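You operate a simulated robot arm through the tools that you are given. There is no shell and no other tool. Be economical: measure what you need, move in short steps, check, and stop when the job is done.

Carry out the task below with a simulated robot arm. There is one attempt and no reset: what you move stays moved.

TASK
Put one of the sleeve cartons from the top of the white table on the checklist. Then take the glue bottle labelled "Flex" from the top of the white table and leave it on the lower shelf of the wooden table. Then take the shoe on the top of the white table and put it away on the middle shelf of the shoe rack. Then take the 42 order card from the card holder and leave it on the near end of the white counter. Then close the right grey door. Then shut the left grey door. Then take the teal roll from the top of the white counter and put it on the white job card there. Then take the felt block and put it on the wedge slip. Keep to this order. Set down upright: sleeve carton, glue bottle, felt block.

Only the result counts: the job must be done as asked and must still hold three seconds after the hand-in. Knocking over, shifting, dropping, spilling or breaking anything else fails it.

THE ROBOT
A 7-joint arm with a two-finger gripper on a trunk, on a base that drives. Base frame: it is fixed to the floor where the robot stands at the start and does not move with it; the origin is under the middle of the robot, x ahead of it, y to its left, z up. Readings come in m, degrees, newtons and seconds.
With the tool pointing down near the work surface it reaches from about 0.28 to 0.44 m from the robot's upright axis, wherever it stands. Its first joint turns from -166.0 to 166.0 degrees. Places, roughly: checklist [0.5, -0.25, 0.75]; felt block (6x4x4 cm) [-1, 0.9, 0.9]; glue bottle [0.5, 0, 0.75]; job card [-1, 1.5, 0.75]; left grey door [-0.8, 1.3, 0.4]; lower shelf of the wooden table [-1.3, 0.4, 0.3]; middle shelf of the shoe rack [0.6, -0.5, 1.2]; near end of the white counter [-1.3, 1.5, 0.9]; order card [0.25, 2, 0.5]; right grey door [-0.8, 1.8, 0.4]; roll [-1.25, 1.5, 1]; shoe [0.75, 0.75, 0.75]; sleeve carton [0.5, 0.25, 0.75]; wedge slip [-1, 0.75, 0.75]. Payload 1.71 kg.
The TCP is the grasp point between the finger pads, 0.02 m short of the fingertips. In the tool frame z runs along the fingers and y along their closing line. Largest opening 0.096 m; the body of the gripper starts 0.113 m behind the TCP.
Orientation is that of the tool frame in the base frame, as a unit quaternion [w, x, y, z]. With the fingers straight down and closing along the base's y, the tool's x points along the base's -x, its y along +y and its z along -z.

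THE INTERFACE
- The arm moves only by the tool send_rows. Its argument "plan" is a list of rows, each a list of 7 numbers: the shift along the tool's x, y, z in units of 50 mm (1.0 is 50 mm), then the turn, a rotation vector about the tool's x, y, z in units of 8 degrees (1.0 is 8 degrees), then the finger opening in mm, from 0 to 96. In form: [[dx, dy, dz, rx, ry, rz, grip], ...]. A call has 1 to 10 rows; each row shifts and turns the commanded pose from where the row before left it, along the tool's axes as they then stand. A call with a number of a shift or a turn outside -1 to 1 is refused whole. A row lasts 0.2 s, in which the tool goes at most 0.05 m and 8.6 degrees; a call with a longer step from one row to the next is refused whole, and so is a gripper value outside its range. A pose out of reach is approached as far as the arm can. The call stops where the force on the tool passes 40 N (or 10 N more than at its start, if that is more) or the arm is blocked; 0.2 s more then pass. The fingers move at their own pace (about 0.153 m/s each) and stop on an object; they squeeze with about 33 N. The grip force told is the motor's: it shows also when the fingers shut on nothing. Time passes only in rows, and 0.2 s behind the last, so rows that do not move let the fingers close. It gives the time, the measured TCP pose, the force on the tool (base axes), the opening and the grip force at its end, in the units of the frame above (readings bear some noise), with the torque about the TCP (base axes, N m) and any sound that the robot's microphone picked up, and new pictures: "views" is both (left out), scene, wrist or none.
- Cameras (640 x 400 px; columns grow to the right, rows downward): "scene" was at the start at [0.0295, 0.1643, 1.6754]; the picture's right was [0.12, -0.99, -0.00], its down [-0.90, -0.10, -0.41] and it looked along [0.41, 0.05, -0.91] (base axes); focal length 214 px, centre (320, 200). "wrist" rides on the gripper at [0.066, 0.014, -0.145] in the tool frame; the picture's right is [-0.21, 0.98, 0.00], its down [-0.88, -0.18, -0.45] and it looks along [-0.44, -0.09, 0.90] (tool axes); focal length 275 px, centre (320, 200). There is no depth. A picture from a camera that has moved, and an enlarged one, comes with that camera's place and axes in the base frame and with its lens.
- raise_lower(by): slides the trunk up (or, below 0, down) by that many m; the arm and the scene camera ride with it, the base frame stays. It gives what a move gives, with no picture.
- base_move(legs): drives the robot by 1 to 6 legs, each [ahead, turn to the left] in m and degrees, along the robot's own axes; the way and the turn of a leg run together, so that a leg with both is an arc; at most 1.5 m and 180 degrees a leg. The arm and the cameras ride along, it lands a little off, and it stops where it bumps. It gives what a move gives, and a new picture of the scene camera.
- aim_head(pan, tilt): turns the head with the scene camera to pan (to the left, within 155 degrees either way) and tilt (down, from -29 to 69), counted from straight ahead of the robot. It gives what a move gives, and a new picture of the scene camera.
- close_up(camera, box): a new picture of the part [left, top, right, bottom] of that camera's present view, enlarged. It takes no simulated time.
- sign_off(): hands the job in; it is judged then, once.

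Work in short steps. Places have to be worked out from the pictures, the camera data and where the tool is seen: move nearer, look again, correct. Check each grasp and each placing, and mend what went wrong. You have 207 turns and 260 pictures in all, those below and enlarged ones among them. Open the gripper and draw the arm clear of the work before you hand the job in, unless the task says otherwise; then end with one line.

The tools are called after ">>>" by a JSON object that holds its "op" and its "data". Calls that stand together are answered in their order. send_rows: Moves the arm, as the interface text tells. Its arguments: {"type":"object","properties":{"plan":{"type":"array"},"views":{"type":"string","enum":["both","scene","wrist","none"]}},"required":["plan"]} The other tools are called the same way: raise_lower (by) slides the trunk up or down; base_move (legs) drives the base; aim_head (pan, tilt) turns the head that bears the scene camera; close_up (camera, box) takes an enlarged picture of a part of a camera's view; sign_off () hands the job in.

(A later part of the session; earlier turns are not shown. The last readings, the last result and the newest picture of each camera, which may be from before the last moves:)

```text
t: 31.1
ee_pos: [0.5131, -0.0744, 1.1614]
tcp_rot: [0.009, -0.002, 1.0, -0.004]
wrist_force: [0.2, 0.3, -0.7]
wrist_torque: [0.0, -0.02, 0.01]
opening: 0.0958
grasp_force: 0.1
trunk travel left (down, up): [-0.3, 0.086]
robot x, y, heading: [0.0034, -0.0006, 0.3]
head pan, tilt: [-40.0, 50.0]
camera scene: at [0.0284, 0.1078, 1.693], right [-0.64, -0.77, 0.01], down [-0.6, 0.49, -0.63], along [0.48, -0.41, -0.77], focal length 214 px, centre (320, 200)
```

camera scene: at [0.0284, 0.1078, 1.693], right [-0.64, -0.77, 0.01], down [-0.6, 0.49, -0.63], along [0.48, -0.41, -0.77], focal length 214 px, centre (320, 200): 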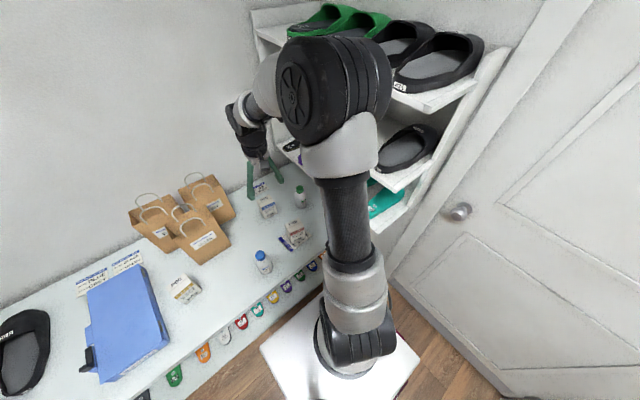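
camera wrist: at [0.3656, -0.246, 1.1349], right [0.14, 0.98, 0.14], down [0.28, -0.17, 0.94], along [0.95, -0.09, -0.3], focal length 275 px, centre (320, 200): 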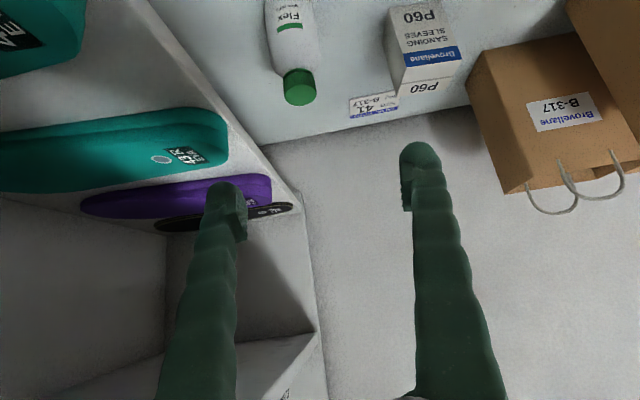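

The rack's shoe appears in place. The cramped wrist caused the elbow swing, so I back the base 0.12 m and will point the tool radially (about -20°).

>>> {"op": "base_move", "data": {"legs": [[-0.12, 0]]}}

>>> {"op": "aim_head", "data": {"pan": -20, "tilt": 50}}

```text
t: 32.4
ee_pos: [0.3983, -0.0739, 1.1592]
tcp_rot: [0.008, -0.002, 1.0, -0.004]
wrist_force: [0.5, -0.3, 0.5]
wrist_torque: [-0.02, -0.03, 0.02]
opening: 0.0962
grasp_force: 0.1
trunk travel left (down, up): [-0.3, 0.086]
robot x, y, heading: [-0.117, 0.0036, 0.0]
head pan, tilt: [-40.0, 50.0]
camera scene: at [-0.1106, 0.1076, 1.6933], right [-0.64, -0.77, 0.0], down [-0.59, 0.49, -0.64], along [0.49, -0.41, -0.77], focal length 214 px, centre (320, 200)
```

scene: 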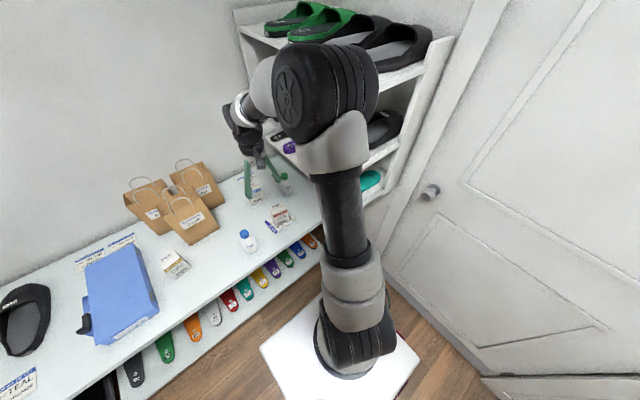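

```text
t: 33.2
ee_pos: [0.3983, -0.0744, 1.1606]
tcp_rot: [0.007, -0.003, 1.0, -0.004]
wrist_force: [0.5, 0.1, 0.4]
wrist_torque: [0.0, 0.1, 0.0]
opening: 0.096
grasp_force: 0.0
trunk travel left (down, up): [-0.3, 0.086]
robot x, y, heading: [-0.1196, -0.0028, -0.1]
head pan, tilt: [-20.0, 50.0]
camera scene: at [-0.0724, 0.1308, 1.6926], right [-0.34, -0.94, 0.01], down [-0.73, 0.26, -0.63], along [0.59, -0.22, -0.78], focal length 214 px, centre (320, 200)
```

scene: 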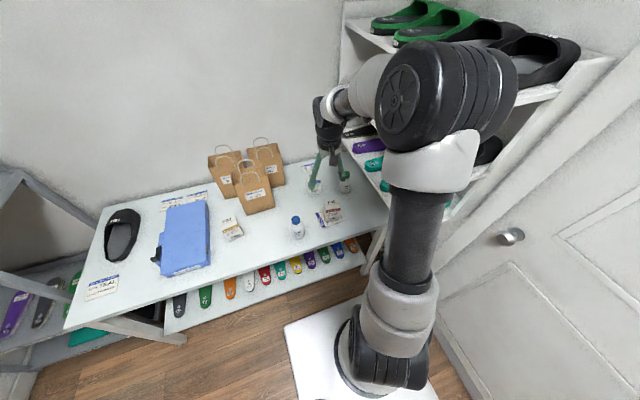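

Now turn the tool to azimuth -20° and tilt 45° forward while moving toward a standoff point.

>>> {"op": "send_rows", "data": {"plan": [[-0.41, -0.7, 0, 0, 0, 0.625, 96], [-0.45, -0.68, 0, 0, 0, 0.625, 96], [-0.5, -0.6, 0, 0, 0, 0.625, 96], [-0.55, -0.55, 0, 0, 0, 0.625, 96], [0, 0, 0, 0, -0.94, 0, 96], [0, 0, 0, 0, -0.94, 0, 96], [0, 0, 0, 0, -0.94, 0, 96], [0, 0, 0, 0, -0.94, 0, 96], [0, 0, 0, 0, -0.94, 0, 96], [0, 0, 0, 0, -0.94, 0, 96]]}}

```text
t: 35.4
ee_pos: [0.4739, -0.2109, 1.165]
tcp_rot: [0.388, 0.156, 0.906, -0.068]
wrist_force: [-0.1, -0.7, -0.5]
wrist_torque: [-0.01, 0.02, 0.02]
opening: 0.0961
grasp_force: 0.0
trunk travel left (down, up): [-0.3, 0.086]
robot x, y, heading: [-0.1196, -0.0041, -0.2]
head pan, tilt: [-20.0, 50.0]
camera scene: at [-0.0776, 0.1309, 1.6928], right [-0.34, -0.94, 0.01], down [-0.73, 0.26, -0.63], along [0.59, -0.22, -0.78], focal length 214 px, centre (320, 200)
camera wrist: at [0.338, -0.147, 1.2184], right [0.46, 0.87, 0.15], down [0.2, -0.27, 0.94], along [0.86, -0.41, -0.3], focal length 275 px, centre (320, 200)
```

scene: 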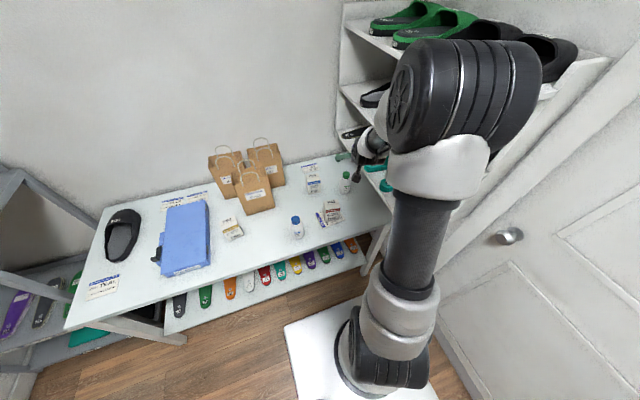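
wrist: 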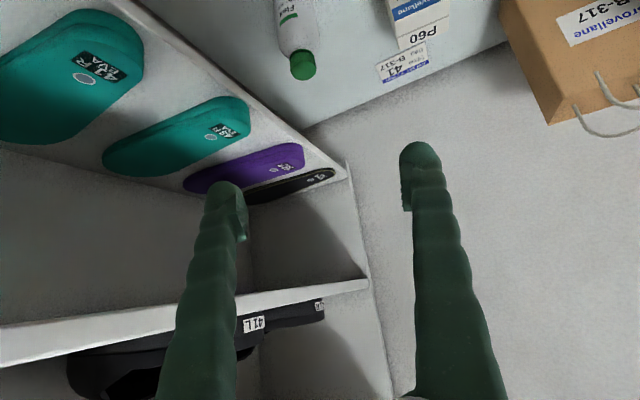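

Elbow natural now. The bottle is ≈[0.632,-0.278]; approach to ~0.11 m along the tool axis.

>>> {"op": "send_rows", "data": {"plan": [[0.73, -0.06, 0.6, 0, 0, 0, 96], [0.73, -0.06, 0.6, 0, 0, 0, 96], [0.73, -0.06, 0.6, 0, 0, 0, 96], [0, 0, 0.9, 0, 0, 0, 96], [0, 0, 0.9, 0, 0, 0, 96], [0, 0, 0.9, 0, 0, 0, 96], [0, 0, 0, 0, 0, 0, 96]]}}

```text
t: 37.0
ee_pos: [0.5503, -0.2496, 0.9285]
tcp_rot: [0.387, 0.158, 0.906, -0.069]
wrist_force: [0.5, 0.3, -0.6]
wrist_torque: [-0.02, 0.01, 0.01]
opening: 0.0958
grasp_force: 0.0
trunk travel left (down, up): [-0.3, 0.086]
robot x, y, heading: [-0.1237, -0.0011, -0.2]
head pan, tilt: [-20.0, 50.0]
camera scene: at [-0.0785, 0.1311, 1.6929], right [-0.34, -0.94, 0.01], down [-0.73, 0.26, -0.63], along [0.59, -0.22, -0.78], focal length 214 px, centre (320, 200)
camera wrist: at [0.4166, -0.1862, 0.9822], right [0.46, 0.87, 0.15], down [0.2, -0.27, 0.94], along [0.86, -0.41, -0.3], focal length 275 px, centre (320, 200)
```

scene: 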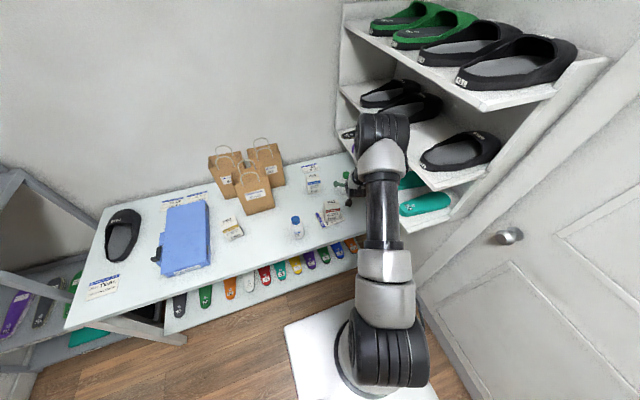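
wrist: 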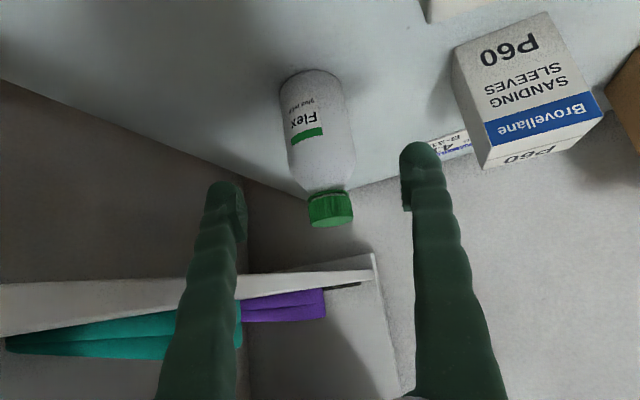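

Aligned. Advance ~0.118 m along the tool axis and check.

>>> {"op": "send_rows", "data": {"plan": [[-0.05, 0, 0.79, 0, 0, 0, 96], [-0.05, 0, 0.79, 0, 0, 0, 96], [0, 0, 0.78, 0, 0, 0, 96], [0, 0, 0, 0, 0, 0, 96]], "views": "wrist"}}

```text
t: 38.0
ee_pos: [0.6369, -0.2788, 0.8504]
tcp_rot: [0.387, 0.157, 0.906, -0.068]
wrist_force: [0.6, -0.1, -0.6]
wrist_torque: [-0.04, 0.0, 0.02]
opening: 0.0958
grasp_force: 0.1
trunk travel left (down, up): [-0.3, 0.086]
robot x, y, heading: [-0.1203, -0.0006, -0.1]
head pan, tilt: [-20.0, 50.0]
camera wrist: at [0.5005, -0.2162, 0.904], right [0.46, 0.87, 0.15], down [0.21, -0.27, 0.94], along [0.86, -0.41, -0.3], focal length 275 px, centre (320, 200)
```

wrist: 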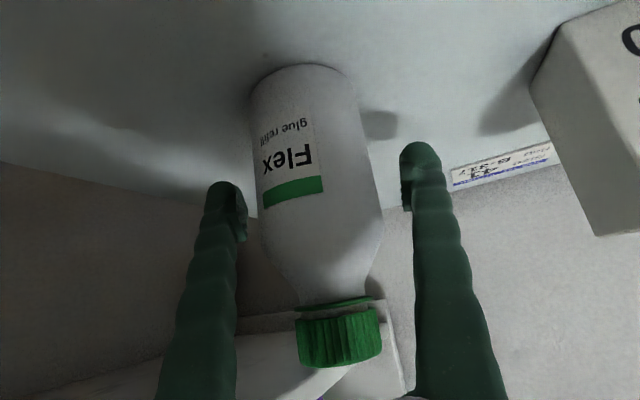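

Bottle between the fingers. Close.

>>> {"op": "send_rows", "data": {"plan": [[0, 0, 0, 0, 0, 0, 0], [0, 0, 0, 0, 0, 0, 0], [0, 0, 0, 0, 0, 0, 0]], "views": "wrist"}}

```text
t: 38.8
ee_pos: [0.6365, -0.2793, 0.8517]
tcp_rot: [0.387, 0.157, 0.906, -0.066]
wrist_force: [-0.8, 0.5, -0.5]
wrist_torque: [-0.05, 0.01, 0.0]
opening: 0.0644
grasp_force: 32.7
trunk travel left (down, up): [-0.3, 0.086]
robot x, y, heading: [-0.1167, 0.0037, 0.1]
head pan, tilt: [-20.0, 50.0]
camera wrist: at [0.5007, -0.2161, 0.9035], right [0.46, 0.87, 0.15], down [0.21, -0.27, 0.94], along [0.86, -0.41, -0.3], focal length 275 px, centre (320, 200)
```

wrist: 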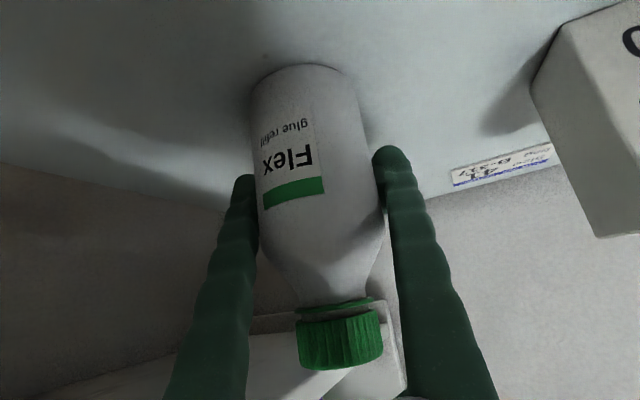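

Gripped at 64 mm. Lift vertically, check.

>>> {"op": "send_rows", "data": {"plan": [[-0.3, 0, -0.28, 0, 0, 0, 0], [-0.6, 0, -0.57, 0, 0, 0, 0], [-0.65, 0, -0.62, 0, 0, 0, 0], [-0.65, 0, -0.62, 0, 0, 0, 0], [0, 0, 0, 0, 0, 0, 0]]}}

```text
t: 40.0
ee_pos: [0.6362, -0.2814, 1.0009]
tcp_rot: [0.386, 0.157, 0.906, -0.068]
wrist_force: [0.1, 0.7, -3.3]
wrist_torque: [-0.01, -0.05, -0.01]
opening: 0.0642
grasp_force: 32.9
trunk travel left (down, up): [-0.3, 0.086]
robot x, y, heading: [-0.1171, 0.0008, 0.1]
head pan, tilt: [-20.0, 50.0]
camera scene: at [-0.0766, 0.1306, 1.6928], right [-0.34, -0.94, 0.01], down [-0.73, 0.26, -0.63], along [0.59, -0.22, -0.78], focal length 214 px, centre (320, 200)
camera wrist: at [0.5009, -0.2174, 1.0554], right [0.46, 0.87, 0.15], down [0.21, -0.27, 0.94], along [0.86, -0.41, -0.31], focal length 275 px, centre (320, 200)
```

scene: 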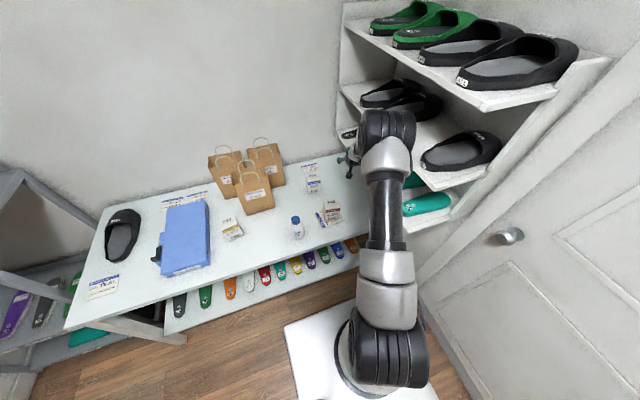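
wrist: 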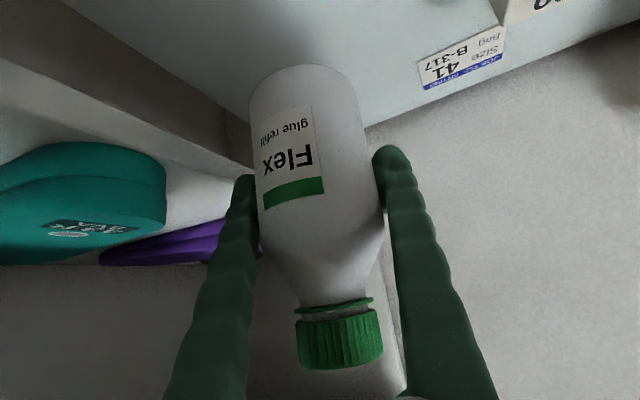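

Bottle is held. Drive back 0.2 m, then retract/raise the arm before turning.

>>> {"op": "base_move", "data": {"legs": [[-0.2, 0]]}}

>>> {"op": "send_rows", "data": {"plan": [[-0.1, 0, -0.9, 0, 0, 0, 0], [-0.1, 0, -0.9, 0, 0, 0, 0], [-0.1, 0, -0.9, 0, 0, 0, 0], [-0.1, 0, -0.9, 0, 0, 0, 0], [-0.1, 0, -0.9, 0, 0, 0, 0], [0, 0, -0.5, 0, 0, 0, 0], [0, 0, 0, 0, 0, 0, 0]]}}

```text
t: 41.7
ee_pos: [0.4347, -0.2784, 1.0027]
tcp_rot: [0.389, 0.156, 0.905, -0.067]
wrist_force: [-1.3, -0.3, -1.6]
wrist_torque: [0.0, -0.06, 0.01]
opening: 0.0643
grasp_force: 32.9
trunk travel left (down, up): [-0.3, 0.086]
robot x, y, heading: [-0.3231, -0.0006, 0.2]
head pan, tilt: [-20.0, 50.0]
camera scene: at [-0.2809, 0.1309, 1.6929], right [-0.34, -0.94, 0.01], down [-0.73, 0.26, -0.63], along [0.59, -0.22, -0.78], focal length 214 px, centre (320, 200)
```

scene: 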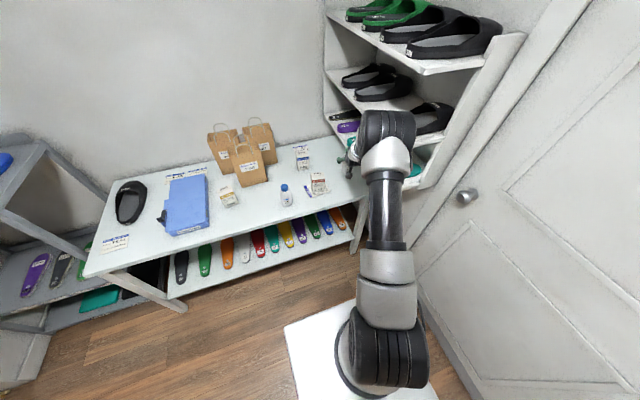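

```text
t: 43.3
ee_pos: [0.2643, -0.2232, 1.2008]
tcp_rot: [0.394, 0.156, 0.903, -0.067]
wrist_force: [-0.3, 0.5, -2.3]
wrist_torque: [-0.02, -0.06, 0.0]
opening: 0.0643
grasp_force: 33.2
trunk travel left (down, up): [-0.3, 0.086]
robot x, y, heading: [-0.3222, 0.0012, 0.1]
head pan, tilt: [-20.0, 50.0]
camera scene: at [-0.2785, 0.1308, 1.6928], right [-0.34, -0.94, 0.01], down [-0.73, 0.26, -0.63], along [0.59, -0.22, -0.78], focal length 214 px, centre (320, 200)
camera wrist: at [0.1281, -0.1602, 1.2529], right [0.46, 0.88, 0.15], down [0.19, -0.27, 0.94], along [0.87, -0.4, -0.29], focal length 275 px, centre (320, 200)
```

scene: 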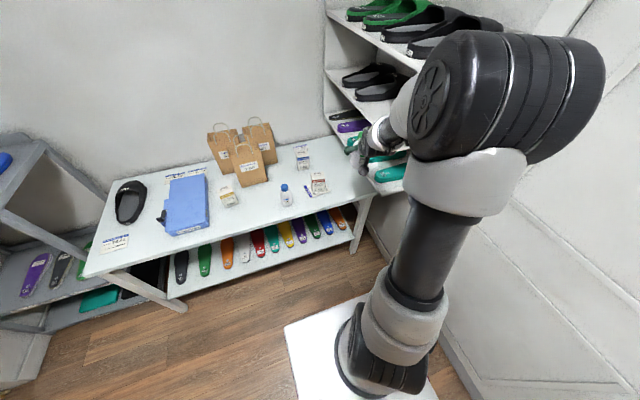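
wrist: 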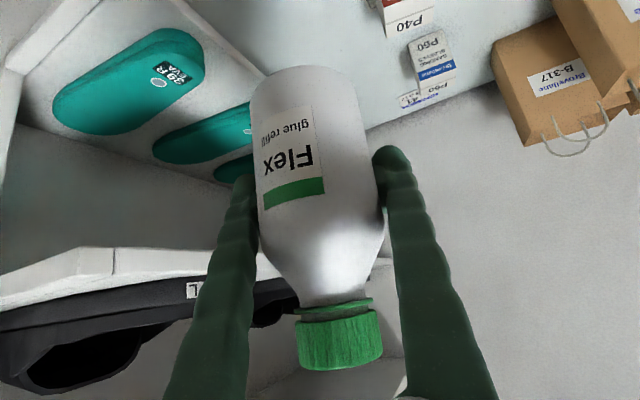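

Turn left in place 150°, watching for bumps.

>>> {"op": "base_move", "data": {"legs": [[0, 150]]}}

>>> {"op": "aim_head", "data": {"pan": 10, "tilt": 50}}

```text
t: 51.1
ee_pos: [-0.7095, 0.4925, 1.2015]
tcp_rot: [-0.169, 0.83, -0.39, -0.363]
wrist_force: [-0.2, -0.6, -3.0]
wrist_torque: [0.02, 0.04, 0.02]
opening: 0.0643
grasp_force: 32.9
trunk travel left (down, up): [-0.3, 0.086]
robot x, y, heading: [-0.3175, 0.0065, 149.4]
head pan, tilt: [-20.0, 50.0]
camera scene: at [-0.4173, -0.0792, 1.6928], right [0.77, 0.63, 0.01], down [0.5, -0.6, -0.63], along [-0.4, 0.49, -0.78], focal length 214 px, centre (320, 200)
```

scene: 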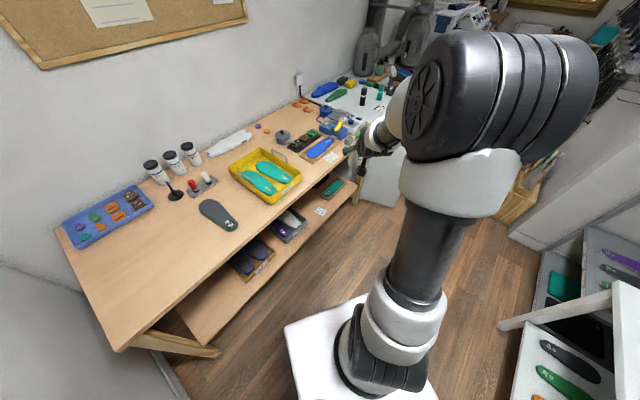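

```text
t: 52.0
ee_pos: [-0.6981, 0.4805, 1.2094]
tcp_rot: [-0.171, 0.827, -0.389, -0.367]
wrist_force: [0.4, -0.1, -2.4]
wrist_torque: [0.05, 0.0, -0.02]
opening: 0.0641
grasp_force: 33.0
trunk travel left (down, up): [-0.3, 0.086]
robot x, y, heading: [-0.3173, 0.0074, 149.3]
head pan, tilt: [10.0, 50.0]
camera scene: at [-0.4414, -0.1115, 1.6927], right [0.35, 0.94, 0.0], down [0.73, -0.28, -0.63], along [-0.59, 0.22, -0.78], focal length 214 px, centre (320, 200)
```

scene: 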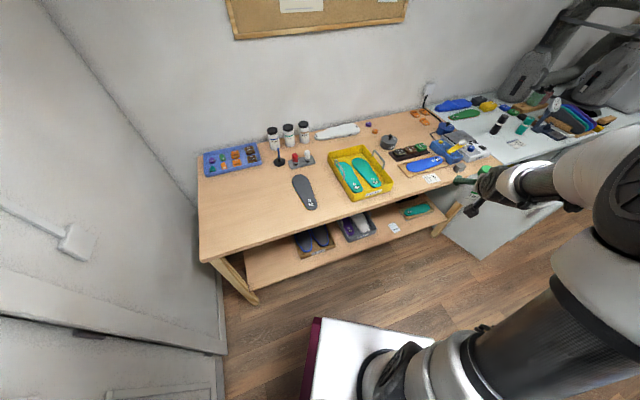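

Clear view: the shelf's left part is free, left of the bins. I turn so the tool points at -x, and back away to have room to lower the arm in front of the table.

>>> {"op": "base_move", "data": {"legs": [[0, 51], [-0.15, 0]]}}

>>> {"op": "aim_head", "data": {"pan": 0, "tilt": 58}}

```text
t: 56.2
ee_pos: [-0.7769, 0.0683, 1.2115]
tcp_rot: [0.007, 0.913, 0.007, -0.408]
wrist_force: [-1.2, -1.0, -3.4]
wrist_torque: [0.03, 0.05, -0.02]
opening: 0.0641
grasp_force: 32.9
trunk travel left (down, up): [-0.3, 0.086]
robot x, y, heading: [-0.1784, 0.0605, -159.0]
head pan, tilt: [10.0, 50.0]
camera scene: at [-0.1063, -0.0893, 1.6934], right [-0.51, 0.86, 0.0], down [0.65, 0.39, -0.66], along [-0.56, -0.34, -0.76], focal length 214 px, centre (320, 200)
```

scene: 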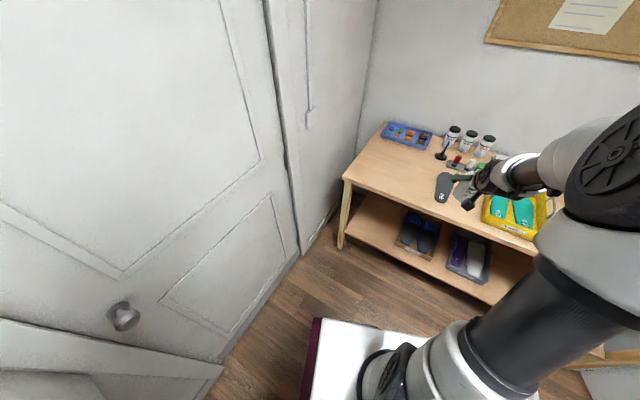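

```text
t: 56.9
ee_pos: [-0.7859, 0.0648, 1.2083]
tcp_rot: [0.005, 0.915, 0.008, -0.404]
wrist_force: [-0.6, 1.0, -1.8]
wrist_torque: [-0.03, -0.02, -0.01]
opening: 0.0642
grasp_force: 33.1
trunk travel left (down, up): [-0.3, 0.086]
robot x, y, heading: [-0.177, 0.0584, -159.3]
head pan, tilt: [0.0, 58.0]
camera scene: at [-0.1333, -0.0862, 1.6831], right [-0.36, 0.93, 0.0], down [0.79, 0.3, -0.53], along [-0.49, -0.19, -0.85], focal length 214 px, centre (320, 200)
```

scene: 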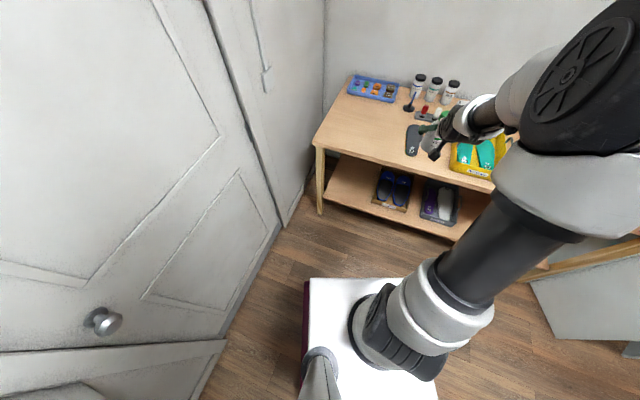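

Table front edge is x≈-0.96, z≈0.83; shelf ≈0.33–0.39; free stretch y -0.38…-0.06. Lower the trunk 0.3 m, then shift the TCP to y≈-0.2.

>>> {"op": "raise_lower", "data": {"by": -0.3}}

>>> {"op": "send_rows", "data": {"plan": [[0, 0.88, 0, 0, 0, 0, 0], [0, 0.88, 0, 0, 0, 0, 0], [0, 0.88, 0, 0, 0, 0, 0], [0, 0.88, 0, 0, 0, 0, 0], [0, 0.88, 0, 0, 0, 0, 0], [0, 0.88, 0, 0, 0, 0, 0], [0, 0, 0, 0, 0, 0, 0]]}}

```text
t: 59.9
ee_pos: [-0.7969, 0.0591, 0.903]
tcp_rot: [0.003, 0.916, 0.009, -0.4]
wrist_force: [-0.5, -1.2, -2.2]
wrist_torque: [0.02, 0.04, 0.02]
opening: 0.0641
grasp_force: 33.1
trunk travel left (down, up): [0.0, 0.386]
robot x, y, heading: [-0.1803, 0.0626, -159.3]
head pan, tilt: [0.0, 58.0]
```

```text
t: 61.5
ee_pos: [-0.7915, -0.2038, 0.9023]
tcp_rot: [0.005, 0.917, 0.008, -0.4]
wrist_force: [0.1, 0.2, -2.1]
wrist_torque: [0.03, 0.09, -0.05]
opening: 0.0643
grasp_force: 32.7
trunk travel left (down, up): [0.0, 0.386]
robot x, y, heading: [-0.1784, 0.0604, -159.2]
head pan, tilt: [0.0, 58.0]
camera scene: at [-0.1505, -0.0932, 1.3837], right [-0.36, 0.93, 0.0], down [0.8, 0.31, -0.52], along [-0.48, -0.18, -0.86], focal length 214 px, centre (320, 200)
camera wrist: at [-0.6388, -0.2155, 0.9544], right [-0.12, -0.98, 0.15], down [-0.27, 0.18, 0.94], along [-0.95, 0.07, -0.29], focal length 275 px, centre (320, 200)
```

scene: 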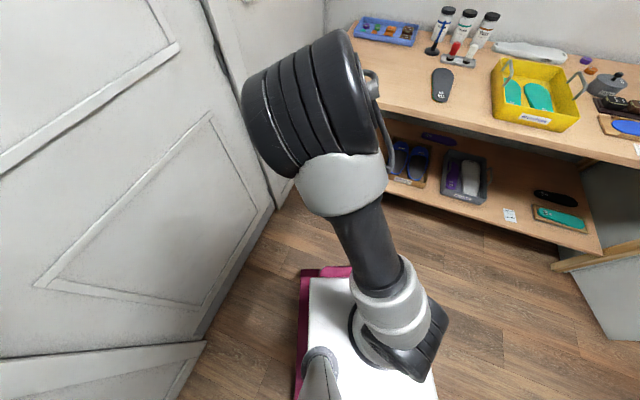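
wrist: 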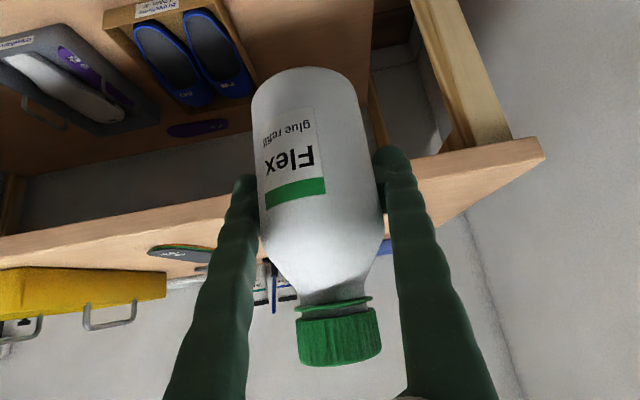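

Lower the bottle in front of the shelf to TCP z≈0.5.

>>> {"op": "send_rows", "data": {"plan": [[0.7, 0, 0.65, 0, 0, 0, 0], [0.7, 0, 0.65, 0, 0, 0, 0], [0.7, 0, 0.65, 0, 0, 0, 0], [0.7, 0, 0.65, 0, 0, 0, 0], [0.7, 0, 0.65, 0, 0, 0, 0], [0.7, 0, 0.65, 0, 0, 0, 0], [0.7, 0, 0.65, 0, 0, 0, 0], [0.7, 0, 0.65, 0, 0, 0, 0], [0, 0, 0, 0, 0, 0, 0]]}}

```text
t: 63.5
ee_pos: [-0.7908, -0.2023, 0.523]
tcp_rot: [0.004, 0.916, 0.008, -0.4]
wrist_force: [-0.4, 0.1, -2.1]
wrist_torque: [0.0, 0.06, -0.01]
opening: 0.0644
grasp_force: 33.4
trunk travel left (down, up): [0.0, 0.386]
robot x, y, heading: [-0.1767, 0.0592, -159.2]
head pan, tilt: [0.0, 58.0]
camera scene: at [-0.1511, -0.0927, 1.3838], right [-0.36, 0.93, 0.0], down [0.8, 0.31, -0.52], along [-0.48, -0.18, -0.86], focal length 214 px, centre (320, 200)
camera wrist: at [-0.6391, -0.2138, 0.5739], right [-0.12, -0.98, 0.15], down [-0.27, 0.18, 0.94], along [-0.95, 0.07, -0.29], focal length 275 px, centre (320, 200)
```

scene: 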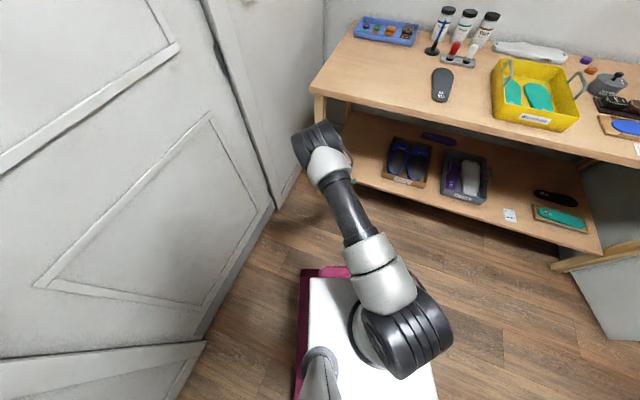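
wrist: 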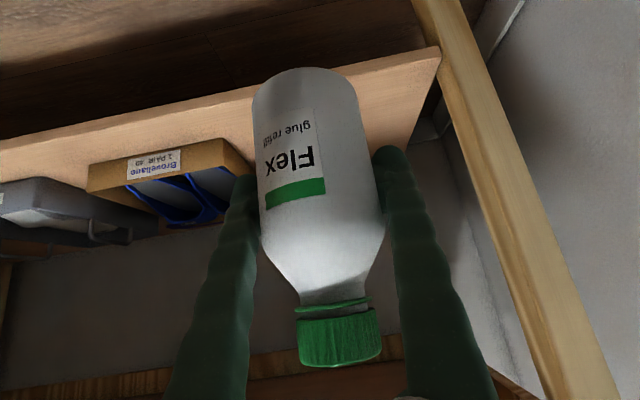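

Shelf top z≈0.31 with its right end at y≈-0.38. I lower to TCP z≈0.44, shift to y≈-0.14, then drive ahead to bring the bottle over the shelf.

>>> {"op": "send_rows", "data": {"plan": [[0.6, -0.6, 0.55, 0, 0, 0, 0], [0.6, -0.6, 0.55, 0, 0, 0, 0], [0, 0, 0, 0, 0, 0, 0]], "views": "none"}}

>>> {"op": "base_move", "data": {"legs": [[0.26, 0]]}}

>>> {"op": "send_rows", "data": {"plan": [[0, 0, 0, 0, 0, 0, 0]], "views": "wrist"}}

```text
refused: row 1 steps farther than a row can; nothing moved
```

```text
t: 65.5
ee_pos: [-1.0358, -0.2948, 0.5229]
tcp_rot: [0.004, 0.916, 0.008, -0.4]
wrist_force: [0.0, 0.0, -3.2]
wrist_torque: [-0.02, 0.04, 0.0]
opening: 0.064
grasp_force: 32.8
trunk travel left (down, up): [0.0, 0.386]
robot x, y, heading: [-0.4201, -0.033, -159.4]
head pan, tilt: [0.0, 58.0]
camera scene: at [-0.3942, -0.1855, 1.3837], right [-0.36, 0.93, 0.0], down [0.8, 0.31, -0.52], along [-0.48, -0.18, -0.86], focal length 214 px, centre (320, 200)
```

scene: 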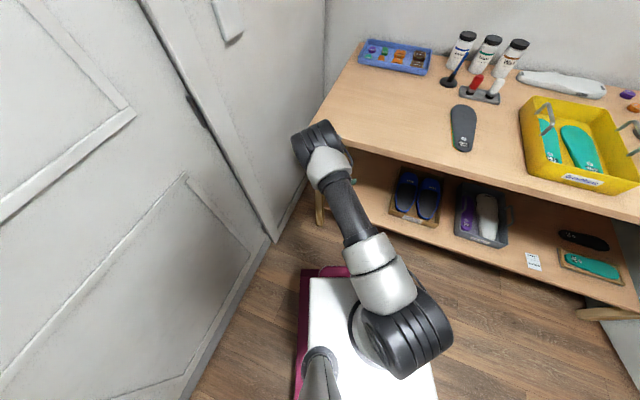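

```text
t: 65.8
ee_pos: [-1.0276, -0.2923, 0.5326]
tcp_rot: [0.007, 0.913, 0.007, -0.407]
wrist_force: [0.1, -0.4, -4.0]
wrist_torque: [0.04, 0.04, 0.01]
opening: 0.064
grasp_force: 32.9
trunk travel left (down, up): [0.0, 0.386]
robot x, y, heading: [-0.4212, -0.0299, -158.9]
head pan, tilt: [0.0, 58.0]
camera wrist: at [-0.8741, -0.3036, 0.583], right [-0.12, -0.98, 0.16], down [-0.26, 0.19, 0.95], along [-0.96, 0.07, -0.28], focal length 275 px, centre (320, 200)
```

wrist: 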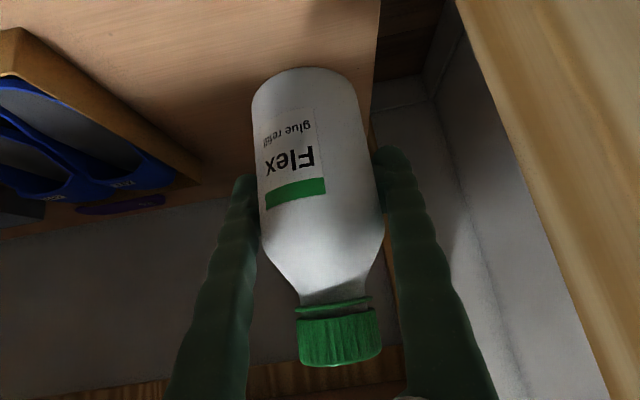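

Now over the shelf. Shift toward y≈-0.21 and lower to TCP z≈0.40.

>>> {"op": "send_rows", "data": {"plan": [[0.41, -0.41, 0.51, 0, 0, 0, 0], [0.41, -0.41, 0.51, 0, 0, 0, 0], [0.41, -0.41, 0.51, 0, 0, 0, 0], [0.41, -0.41, 0.51, 0, 0, 0, 0], [0, 0, 0, 0, 0, 0, 0]], "views": "wrist"}}

```text
t: 67.0
ee_pos: [-1.051, -0.2143, 0.4023]
tcp_rot: [0.007, 0.913, 0.008, -0.407]
wrist_force: [0.5, 0.4, -2.7]
wrist_torque: [0.02, 0.08, 0.01]
opening: 0.0643
grasp_force: 33.3
trunk travel left (down, up): [0.0, 0.386]
robot x, y, heading: [-0.4214, -0.0333, -159.3]
head pan, tilt: [0.0, 58.0]
camera wrist: at [-0.898, -0.224, 0.4519], right [-0.12, -0.98, 0.16], down [-0.26, 0.19, 0.95], along [-0.96, 0.07, -0.28], focal length 275 px, centre (320, 200)
```

wrist: 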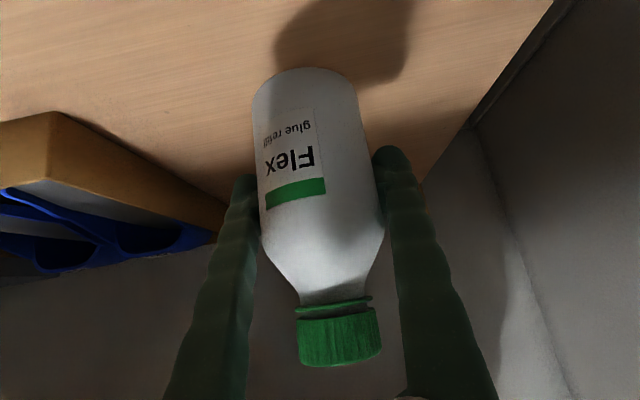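

Correct the ~1.7° excess tilt and lower in small steps to contact.

>>> {"op": "send_rows", "data": {"plan": [[0.09, 0, 0.08, 0, 0.2, 0, 0], [0.09, 0, 0.08, 0, 0, 0, 0], [0.09, 0, 0.08, 0, 0, 0, 0], [0.06, 0, 0.055, 0, 0, 0, 0], [0.045, 0, 0.04, 0, 0, 0, 0], [0, 0, 0, 0, 0, 0, 0]], "views": "wrist"}}

```text
t: 68.5
ee_pos: [-1.0505, -0.2119, 0.378]
tcp_rot: [0.007, 0.919, 0.008, -0.393]
wrist_force: [-0.1, -0.1, -2.8]
wrist_torque: [0.02, -0.01, 0.03]
opening: 0.0641
grasp_force: 32.8
trunk travel left (down, up): [0.0, 0.386]
robot x, y, heading: [-0.4189, -0.033, -159.0]
head pan, tilt: [0.0, 58.0]
camera wrist: at [-0.8989, -0.2235, 0.4313], right [-0.12, -0.98, 0.16], down [-0.29, 0.19, 0.94], along [-0.95, 0.07, -0.3], focal length 275 px, centre (320, 200)
```

wrist: 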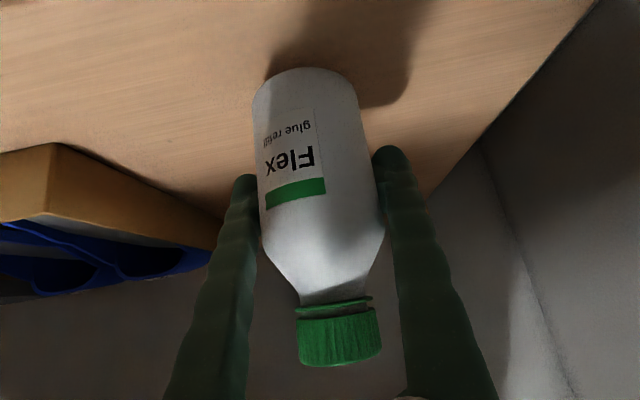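

No contact yet; keep lowering.

>>> {"op": "send_rows", "data": {"plan": [[0.072, 0, 0.068, 0, 0, 0, 0], [0.072, 0, 0.068, 0, 0, 0, 0], [0.072, 0, 0.068, 0, 0, 0, 0], [0.072, 0, 0.068, 0, 0, 0, 0], [0, 0, 0, 0, 0, 0, 0]], "views": "wrist"}}

```text
t: 69.7
ee_pos: [-1.0511, -0.2119, 0.3581]
tcp_rot: [0.007, 0.919, 0.008, -0.395]
wrist_force: [0.3, 0.0, -3.1]
wrist_torque: [-0.01, 0.09, -0.02]
opening: 0.0643
grasp_force: 33.4
trunk travel left (down, up): [0.0, 0.386]
robot x, y, heading: [-0.4224, -0.0306, -159.0]
head pan, tilt: [0.0, 58.0]
camera wrist: at [-0.8986, -0.2229, 0.4115], right [-0.12, -0.98, 0.16], down [-0.29, 0.19, 0.94], along [-0.95, 0.07, -0.3], focal length 275 px, centre (320, 200)
```

wrist: 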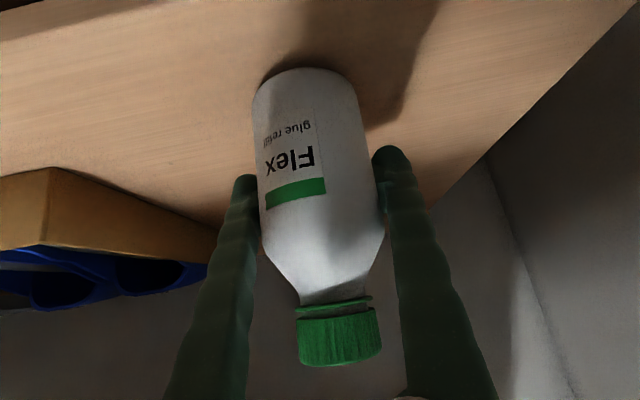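

>>> {"op": "send_rows", "data": {"plan": [[0.058, 0, 0.055, 0, 0, 0, 0], [0.058, 0, 0.055, 0, 0, 0, 0], [0, 0, 0, 0, 0, 0, 0]], "views": "none"}}

>>> {"op": "send_rows", "data": {"plan": [[0.045, 0, 0.04, 0, 0, 0, 0], [0, 0, 0, 0, 0, 0, 0]], "views": "wrist"}}

```text
t: 70.5
ee_pos: [-1.0489, -0.2126, 0.3511]
tcp_rot: [0.007, 0.919, 0.007, -0.394]
wrist_force: [0.1, -0.8, 0.6]
wrist_torque: [0.09, -0.07, -0.03]
opening: 0.0643
grasp_force: 33.2
trunk travel left (down, up): [0.0, 0.386]
robot x, y, heading: [-0.4208, -0.0312, -159.1]
head pan, tilt: [0.0, 58.0]
```

```text
t: 71.0
ee_pos: [-1.0508, -0.2129, 0.3501]
tcp_rot: [0.007, 0.918, 0.007, -0.397]
wrist_force: [4.4, -0.6, 22.9]
wrist_torque: [0.64, -0.86, -0.12]
opening: 0.0644
grasp_force: 33.1
trunk travel left (down, up): [0.0, 0.386]
robot x, y, heading: [-0.4205, -0.0304, -159.2]
head pan, tilt: [0.0, 58.0]
camera wrist: at [-0.8991, -0.2239, 0.4028], right [-0.12, -0.98, 0.16], down [-0.28, 0.19, 0.94], along [-0.95, 0.07, -0.3], focal length 275 px, centre (320, 200)
```

wrist: 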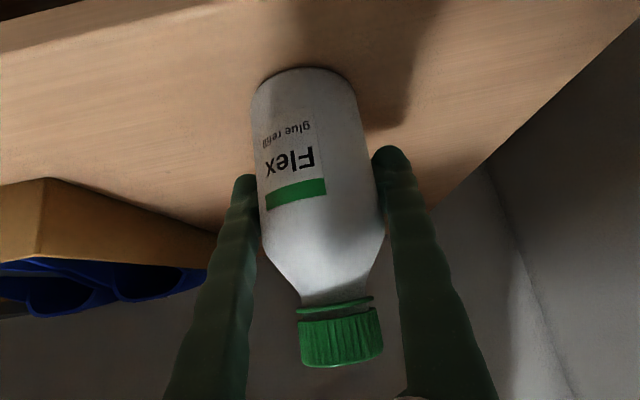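

Contact (23 N). Ease off 1.5 mm, open, and withdraw along the tool axis.

>>> {"op": "send_rows", "data": {"plan": [[-0.025, 0, -0.02, 0, 0, 0, 0], [0, 0, 0, 0, 0, 0, 80], [0, 0, 0, 0, 0, 0, 96], [0, 0, 0, 0, 0, 0, 96], [0, 0, -0.4, 0, 0, 0, 96], [0, 0, -0.8, 0, 0, 0, 96], [0, 0, -0.9, 0, 0, 0, 96], [0, 0, 0, 0, 0, 0, 96]], "views": "wrist"}}

```text
t: 72.8
ee_pos: [-0.9723, -0.2112, 0.4219]
tcp_rot: [0.008, 0.919, 0.008, -0.394]
wrist_force: [1.2, 0.7, 0.1]
wrist_torque: [-0.02, 0.0, 0.01]
opening: 0.096
grasp_force: 0.0
trunk travel left (down, up): [0.0, 0.386]
robot x, y, heading: [-0.4185, -0.0281, -159.0]
head pan, tilt: [0.0, 58.0]
camera wrist: at [-0.8204, -0.2214, 0.4749], right [-0.12, -0.98, 0.16], down [-0.29, 0.19, 0.94], along [-0.95, 0.07, -0.3], focal length 275 px, centre (320, 200)
```

wrist: 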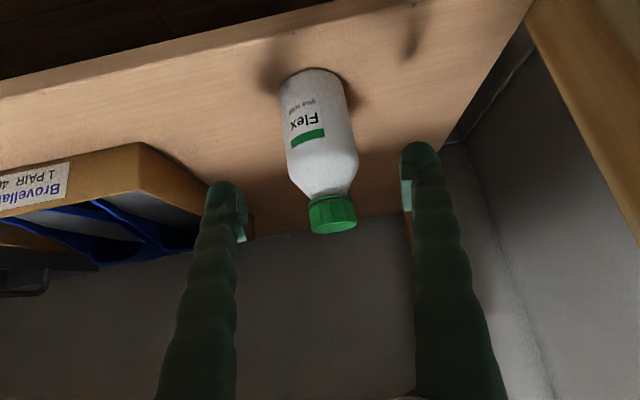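

The bottle stands upright on the lower shelf. Withdraw further, back off, and raise the trunk.

>>> {"op": "send_rows", "data": {"plan": [[0, 0, -0.9, 0, 0, 0, 96], [0, 0, -0.9, 0, 0, 0, 96], [0, 0, 0, 0, 0, 0, 96]], "views": "none"}}

>>> {"op": "base_move", "data": {"legs": [[-0.25, 0]]}}

>>> {"op": "raise_lower", "data": {"by": 0.3}}

>>> {"op": "send_rows", "data": {"plan": [[-0.7, 0, -0.6, 0, 0, 0, 96], [-0.7, 0, -0.6, 0, 0, 0, 96], [-0.7, 0, -0.6, 0, 1, 0, 96], [-0.7, 0, -0.6, 0, 1, 0, 96], [-0.7, 0, -0.6, 0, 1, 0, 96], [-0.7, 0, -0.6, 0, 1, 0, 96], [-0.5, 0, -0.5, 0, 1, 0, 96], [0, 0, 0, 0, 0.8, 0, 96], [0, 0, 0, 0, 0, 0, 96]], "views": "none"}}

```text
t: 73.7
ee_pos: [-0.9083, -0.2089, 0.4841]
tcp_rot: [0.006, 0.919, 0.007, -0.395]
wrist_force: [0.8, 0.2, -0.3]
wrist_torque: [0.02, -0.01, 0.02]
opening: 0.0959
grasp_force: 0.0
trunk travel left (down, up): [0.0, 0.386]
robot x, y, heading: [-0.4196, -0.0344, -159.2]
head pan, tilt: [0.0, 58.0]
```

```text
t: 75.6
ee_pos: [-0.6709, -0.1205, 0.4829]
tcp_rot: [0.008, 0.919, 0.01, -0.394]
wrist_force: [0.6, -0.2, -0.9]
wrist_torque: [0.03, -0.03, -0.02]
opening: 0.096
grasp_force: 0.1
trunk travel left (down, up): [0.0, 0.386]
robot x, y, heading: [-0.1832, 0.0565, -158.7]
head pan, tilt: [0.0, 58.0]
camera scene: at [-0.157, -0.0946, 1.3838], right [-0.36, 0.93, 0.0], down [0.8, 0.31, -0.52], along [-0.48, -0.19, -0.86], focal length 214 px, centre (320, 200)
```

scene: 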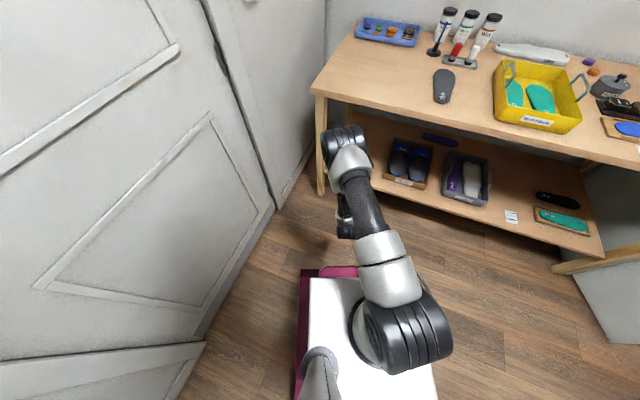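

```text
t: 78.6
ee_pos: [-0.6639, -0.1185, 0.7911]
tcp_rot: [0.01, 0.916, 0.009, -0.4]
wrist_force: [-0.1, -0.2, -0.2]
wrist_torque: [0.0, -0.03, -0.01]
opening: 0.0958
grasp_force: 0.0
trunk travel left (down, up): [-0.3, 0.086]
robot x, y, heading: [-0.1843, 0.0596, -158.9]
head pan, tilt: [0.0, 58.0]
```

```text
t: 80.6
ee_pos: [-0.7304, -0.1147, 1.0897]
tcp_rot: [0.006, 1.0, 0.012, -0.006]
wrist_force: [0.0, -1.0, -0.1]
wrist_torque: [0.03, -0.02, -0.01]
opening: 0.0961
grasp_force: 0.1
trunk travel left (down, up): [-0.3, 0.086]
robot x, y, heading: [-0.1839, 0.0569, -158.9]
head pan, tilt: [0.0, 58.0]
```

Tool vertical again. Turn right toward the white table's left part and look.

>>> {"op": "base_move", "data": {"legs": [[0, -132]]}}

>>> {"op": "aim_head", "data": {"pan": -30, "tilt": 45}}

```text
t: 87.7
ee_pos: [0.0758, 0.5677, 1.0882]
tcp_rot: [0.004, -0.396, 0.918, 0.008]
wrist_force: [0.5, -0.1, -0.1]
wrist_torque: [0.0, 0.02, 0.0]
opening: 0.096
grasp_force: 0.1
trunk travel left (down, up): [-0.3, 0.086]
robot x, y, heading: [-0.1925, 0.0601, 66.4]
head pan, tilt: [0.0, 58.0]
camera scene: at [-0.3196, 0.1581, 1.6827], right [0.92, -0.4, 0.0], down [-0.34, -0.79, -0.52], along [0.21, 0.47, -0.86], focal length 214 px, centre (320, 200)
```

scene: 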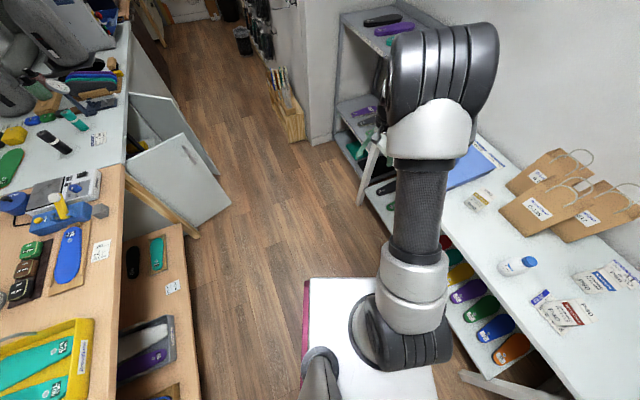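

```text
t: 88.6
ee_pos: [0.0699, 0.5525, 1.0975]
tcp_rot: [0.009, -0.398, 0.917, 0.013]
wrist_force: [0.3, 0.5, -0.5]
wrist_torque: [-0.01, -0.01, 0.02]
opening: 0.0963
grasp_force: 0.0
trunk travel left (down, up): [-0.3, 0.086]
robot x, y, heading: [-0.1917, 0.0585, 66.3]
head pan, tilt: [-30.0, 45.0]
camera scene: at [-0.2813, 0.1435, 1.6998], right [0.59, -0.8, 0.01], down [-0.57, -0.43, -0.7], along [0.56, 0.41, -0.72], focal length 214 px, centre (320, 200)
```

scene: 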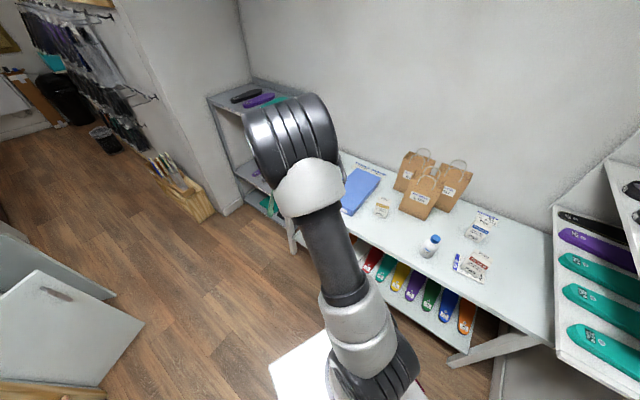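

Path is clear. Drive to about (0,0.68) and turn to face the shoe.

>>> {"op": "base_move", "data": {"legs": [[0, 6], [0.64, 0], [0, -60]]}}

>>> {"op": "aim_head", "data": {"pan": 0, "tilt": 55}}

>>> {"op": "send_rows", "data": {"plan": [[0, 0, 0, 0, 0, 0, 96]], "views": "wrist"}}

```text
t: 93.8
ee_pos: [0.2509, 1.1289, 1.1161]
tcp_rot: [0.021, -0.401, 0.916, 0.028]
wrist_force: [-0.3, -0.4, 1.4]
wrist_torque: [0.12, -0.03, -0.02]
opening: 0.0959
grasp_force: 0.1
trunk travel left (down, up): [-0.3, 0.086]
robot x, y, heading: [0.0059, 0.67, 67.4]
head pan, tilt: [-30.0, 45.0]
stopped in leg 3: the robot was blocked; the commanded pose is now the measured one
camera scene: at [-0.0847, 0.746, 1.7], right [0.61, -0.79, 0.01], down [-0.57, -0.44, -0.7], along [0.56, 0.42, -0.72], focal length 214 px, centre (320, 200)
```

scene: 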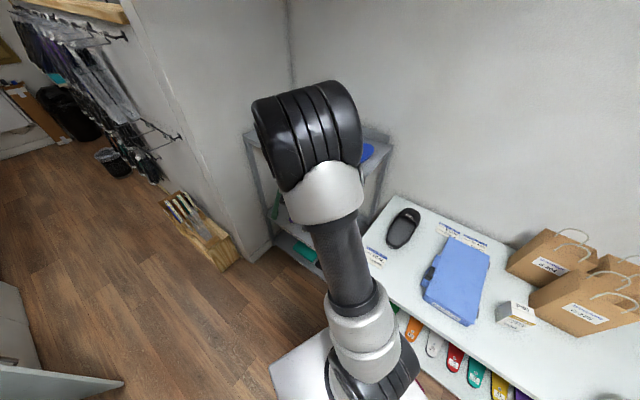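

```text
t: 94.7
ee_pos: [0.2517, 1.1314, 1.1127]
tcp_rot: [0.021, -0.4, 0.916, 0.024]
wrist_force: [-0.5, -0.6, 0.4]
wrist_torque: [0.04, -0.02, 0.02]
opening: 0.0961
grasp_force: 0.1
trunk travel left (down, up): [-0.3, 0.086]
robot x, y, heading: [0.0061, 0.6665, 67.5]
head pan, tilt: [0.0, 55.0]
camera scene: at [-0.1202, 0.7673, 1.6864], right [0.92, -0.38, 0.0], down [-0.32, -0.76, -0.56], along [0.22, 0.52, -0.83], focal length 214 px, centre (320, 200)
```

scene: 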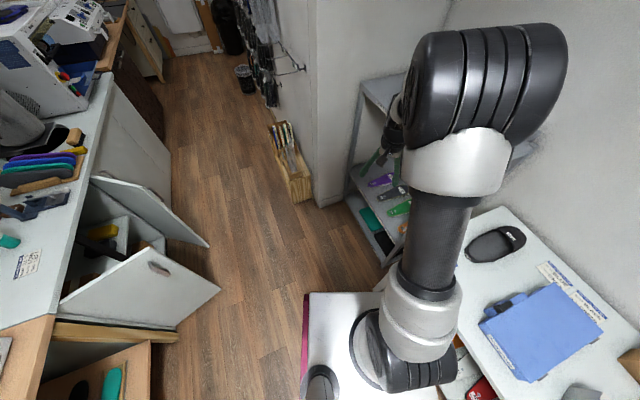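

```text
t: 95.1
ee_pos: [0.2514, 1.1316, 1.1136]
tcp_rot: [0.02, -0.4, 0.916, 0.025]
wrist_force: [-0.3, -0.5, 1.0]
wrist_torque: [0.02, 0.01, 0.0]
opening: 0.0962
grasp_force: 0.0
trunk travel left (down, up): [-0.3, 0.086]
robot x, y, heading: [0.0012, 0.6704, 67.4]
head pan, tilt: [0.0, 55.0]
camera wrist: at [0.1967, 1.0843, 1.2556], right [-0.58, 0.81, 0.04], down [0.72, 0.49, 0.49], along [0.38, 0.31, -0.87], focal length 275 px, centre (320, 200)
```

wrist: 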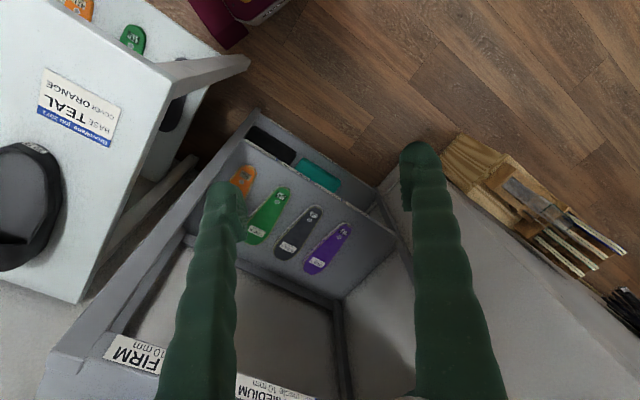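

The arm bumped the grey rack at left. Turn back left a little and reverse, then check.

>>> {"op": "base_move", "data": {"legs": [[0, 6], [-0.25, 0]]}}

>>> {"op": "aim_head", "data": {"pan": -20, "tilt": 45}}

```text
t: 97.6
ee_pos: [0.1326, 0.9161, 1.1122]
tcp_rot: [0.018, -0.446, 0.895, 0.026]
wrist_force: [-0.6, -0.4, -0.7]
wrist_torque: [0.02, -0.01, 0.04]
opening: 0.0962
grasp_force: 0.1
trunk travel left (down, up): [-0.3, 0.086]
robot x, y, heading: [-0.0656, 0.4296, 73.5]
head pan, tilt: [0.0, 55.0]
camera scene: at [-0.2005, 0.5159, 1.6862], right [0.96, -0.29, 0.0], down [-0.24, -0.8, -0.56], along [0.16, 0.53, -0.83], focal length 214 px, centre (320, 200)
```

scene: 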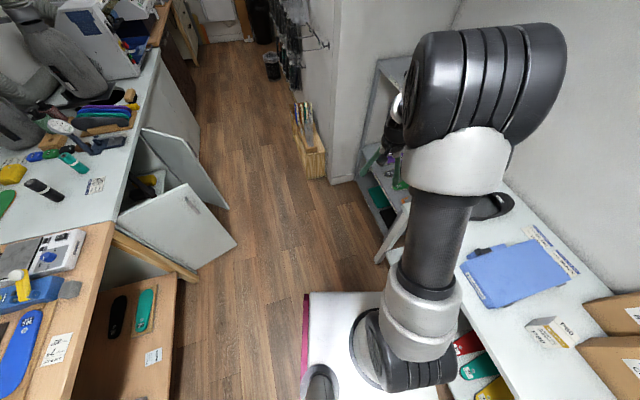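

```text
t: 98.5
ee_pos: [0.1282, 0.8993, 1.1199]
tcp_rot: [0.023, -0.446, 0.894, 0.031]
wrist_force: [-0.9, 0.5, -0.8]
wrist_torque: [-0.04, 0.01, 0.02]
opening: 0.0959
grasp_force: 0.0
trunk travel left (down, up): [-0.3, 0.086]
robot x, y, heading: [-0.0667, 0.4244, 73.4]
head pan, tilt: [-20.0, 45.0]
camera scene: at [-0.173, 0.5115, 1.6996], right [0.8, -0.6, 0.01], down [-0.42, -0.58, -0.7], along [0.42, 0.56, -0.72], focal length 214 px, centre (320, 200)
```

scene: 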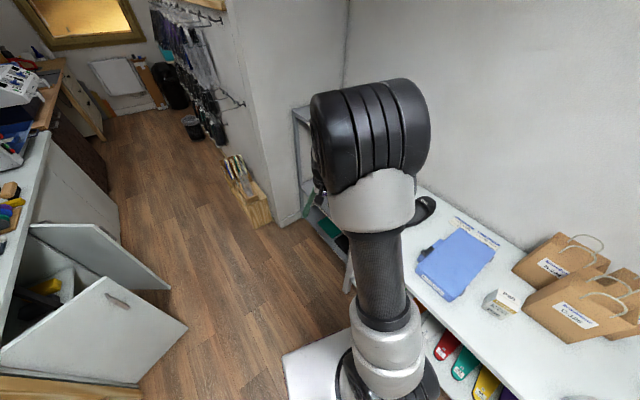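

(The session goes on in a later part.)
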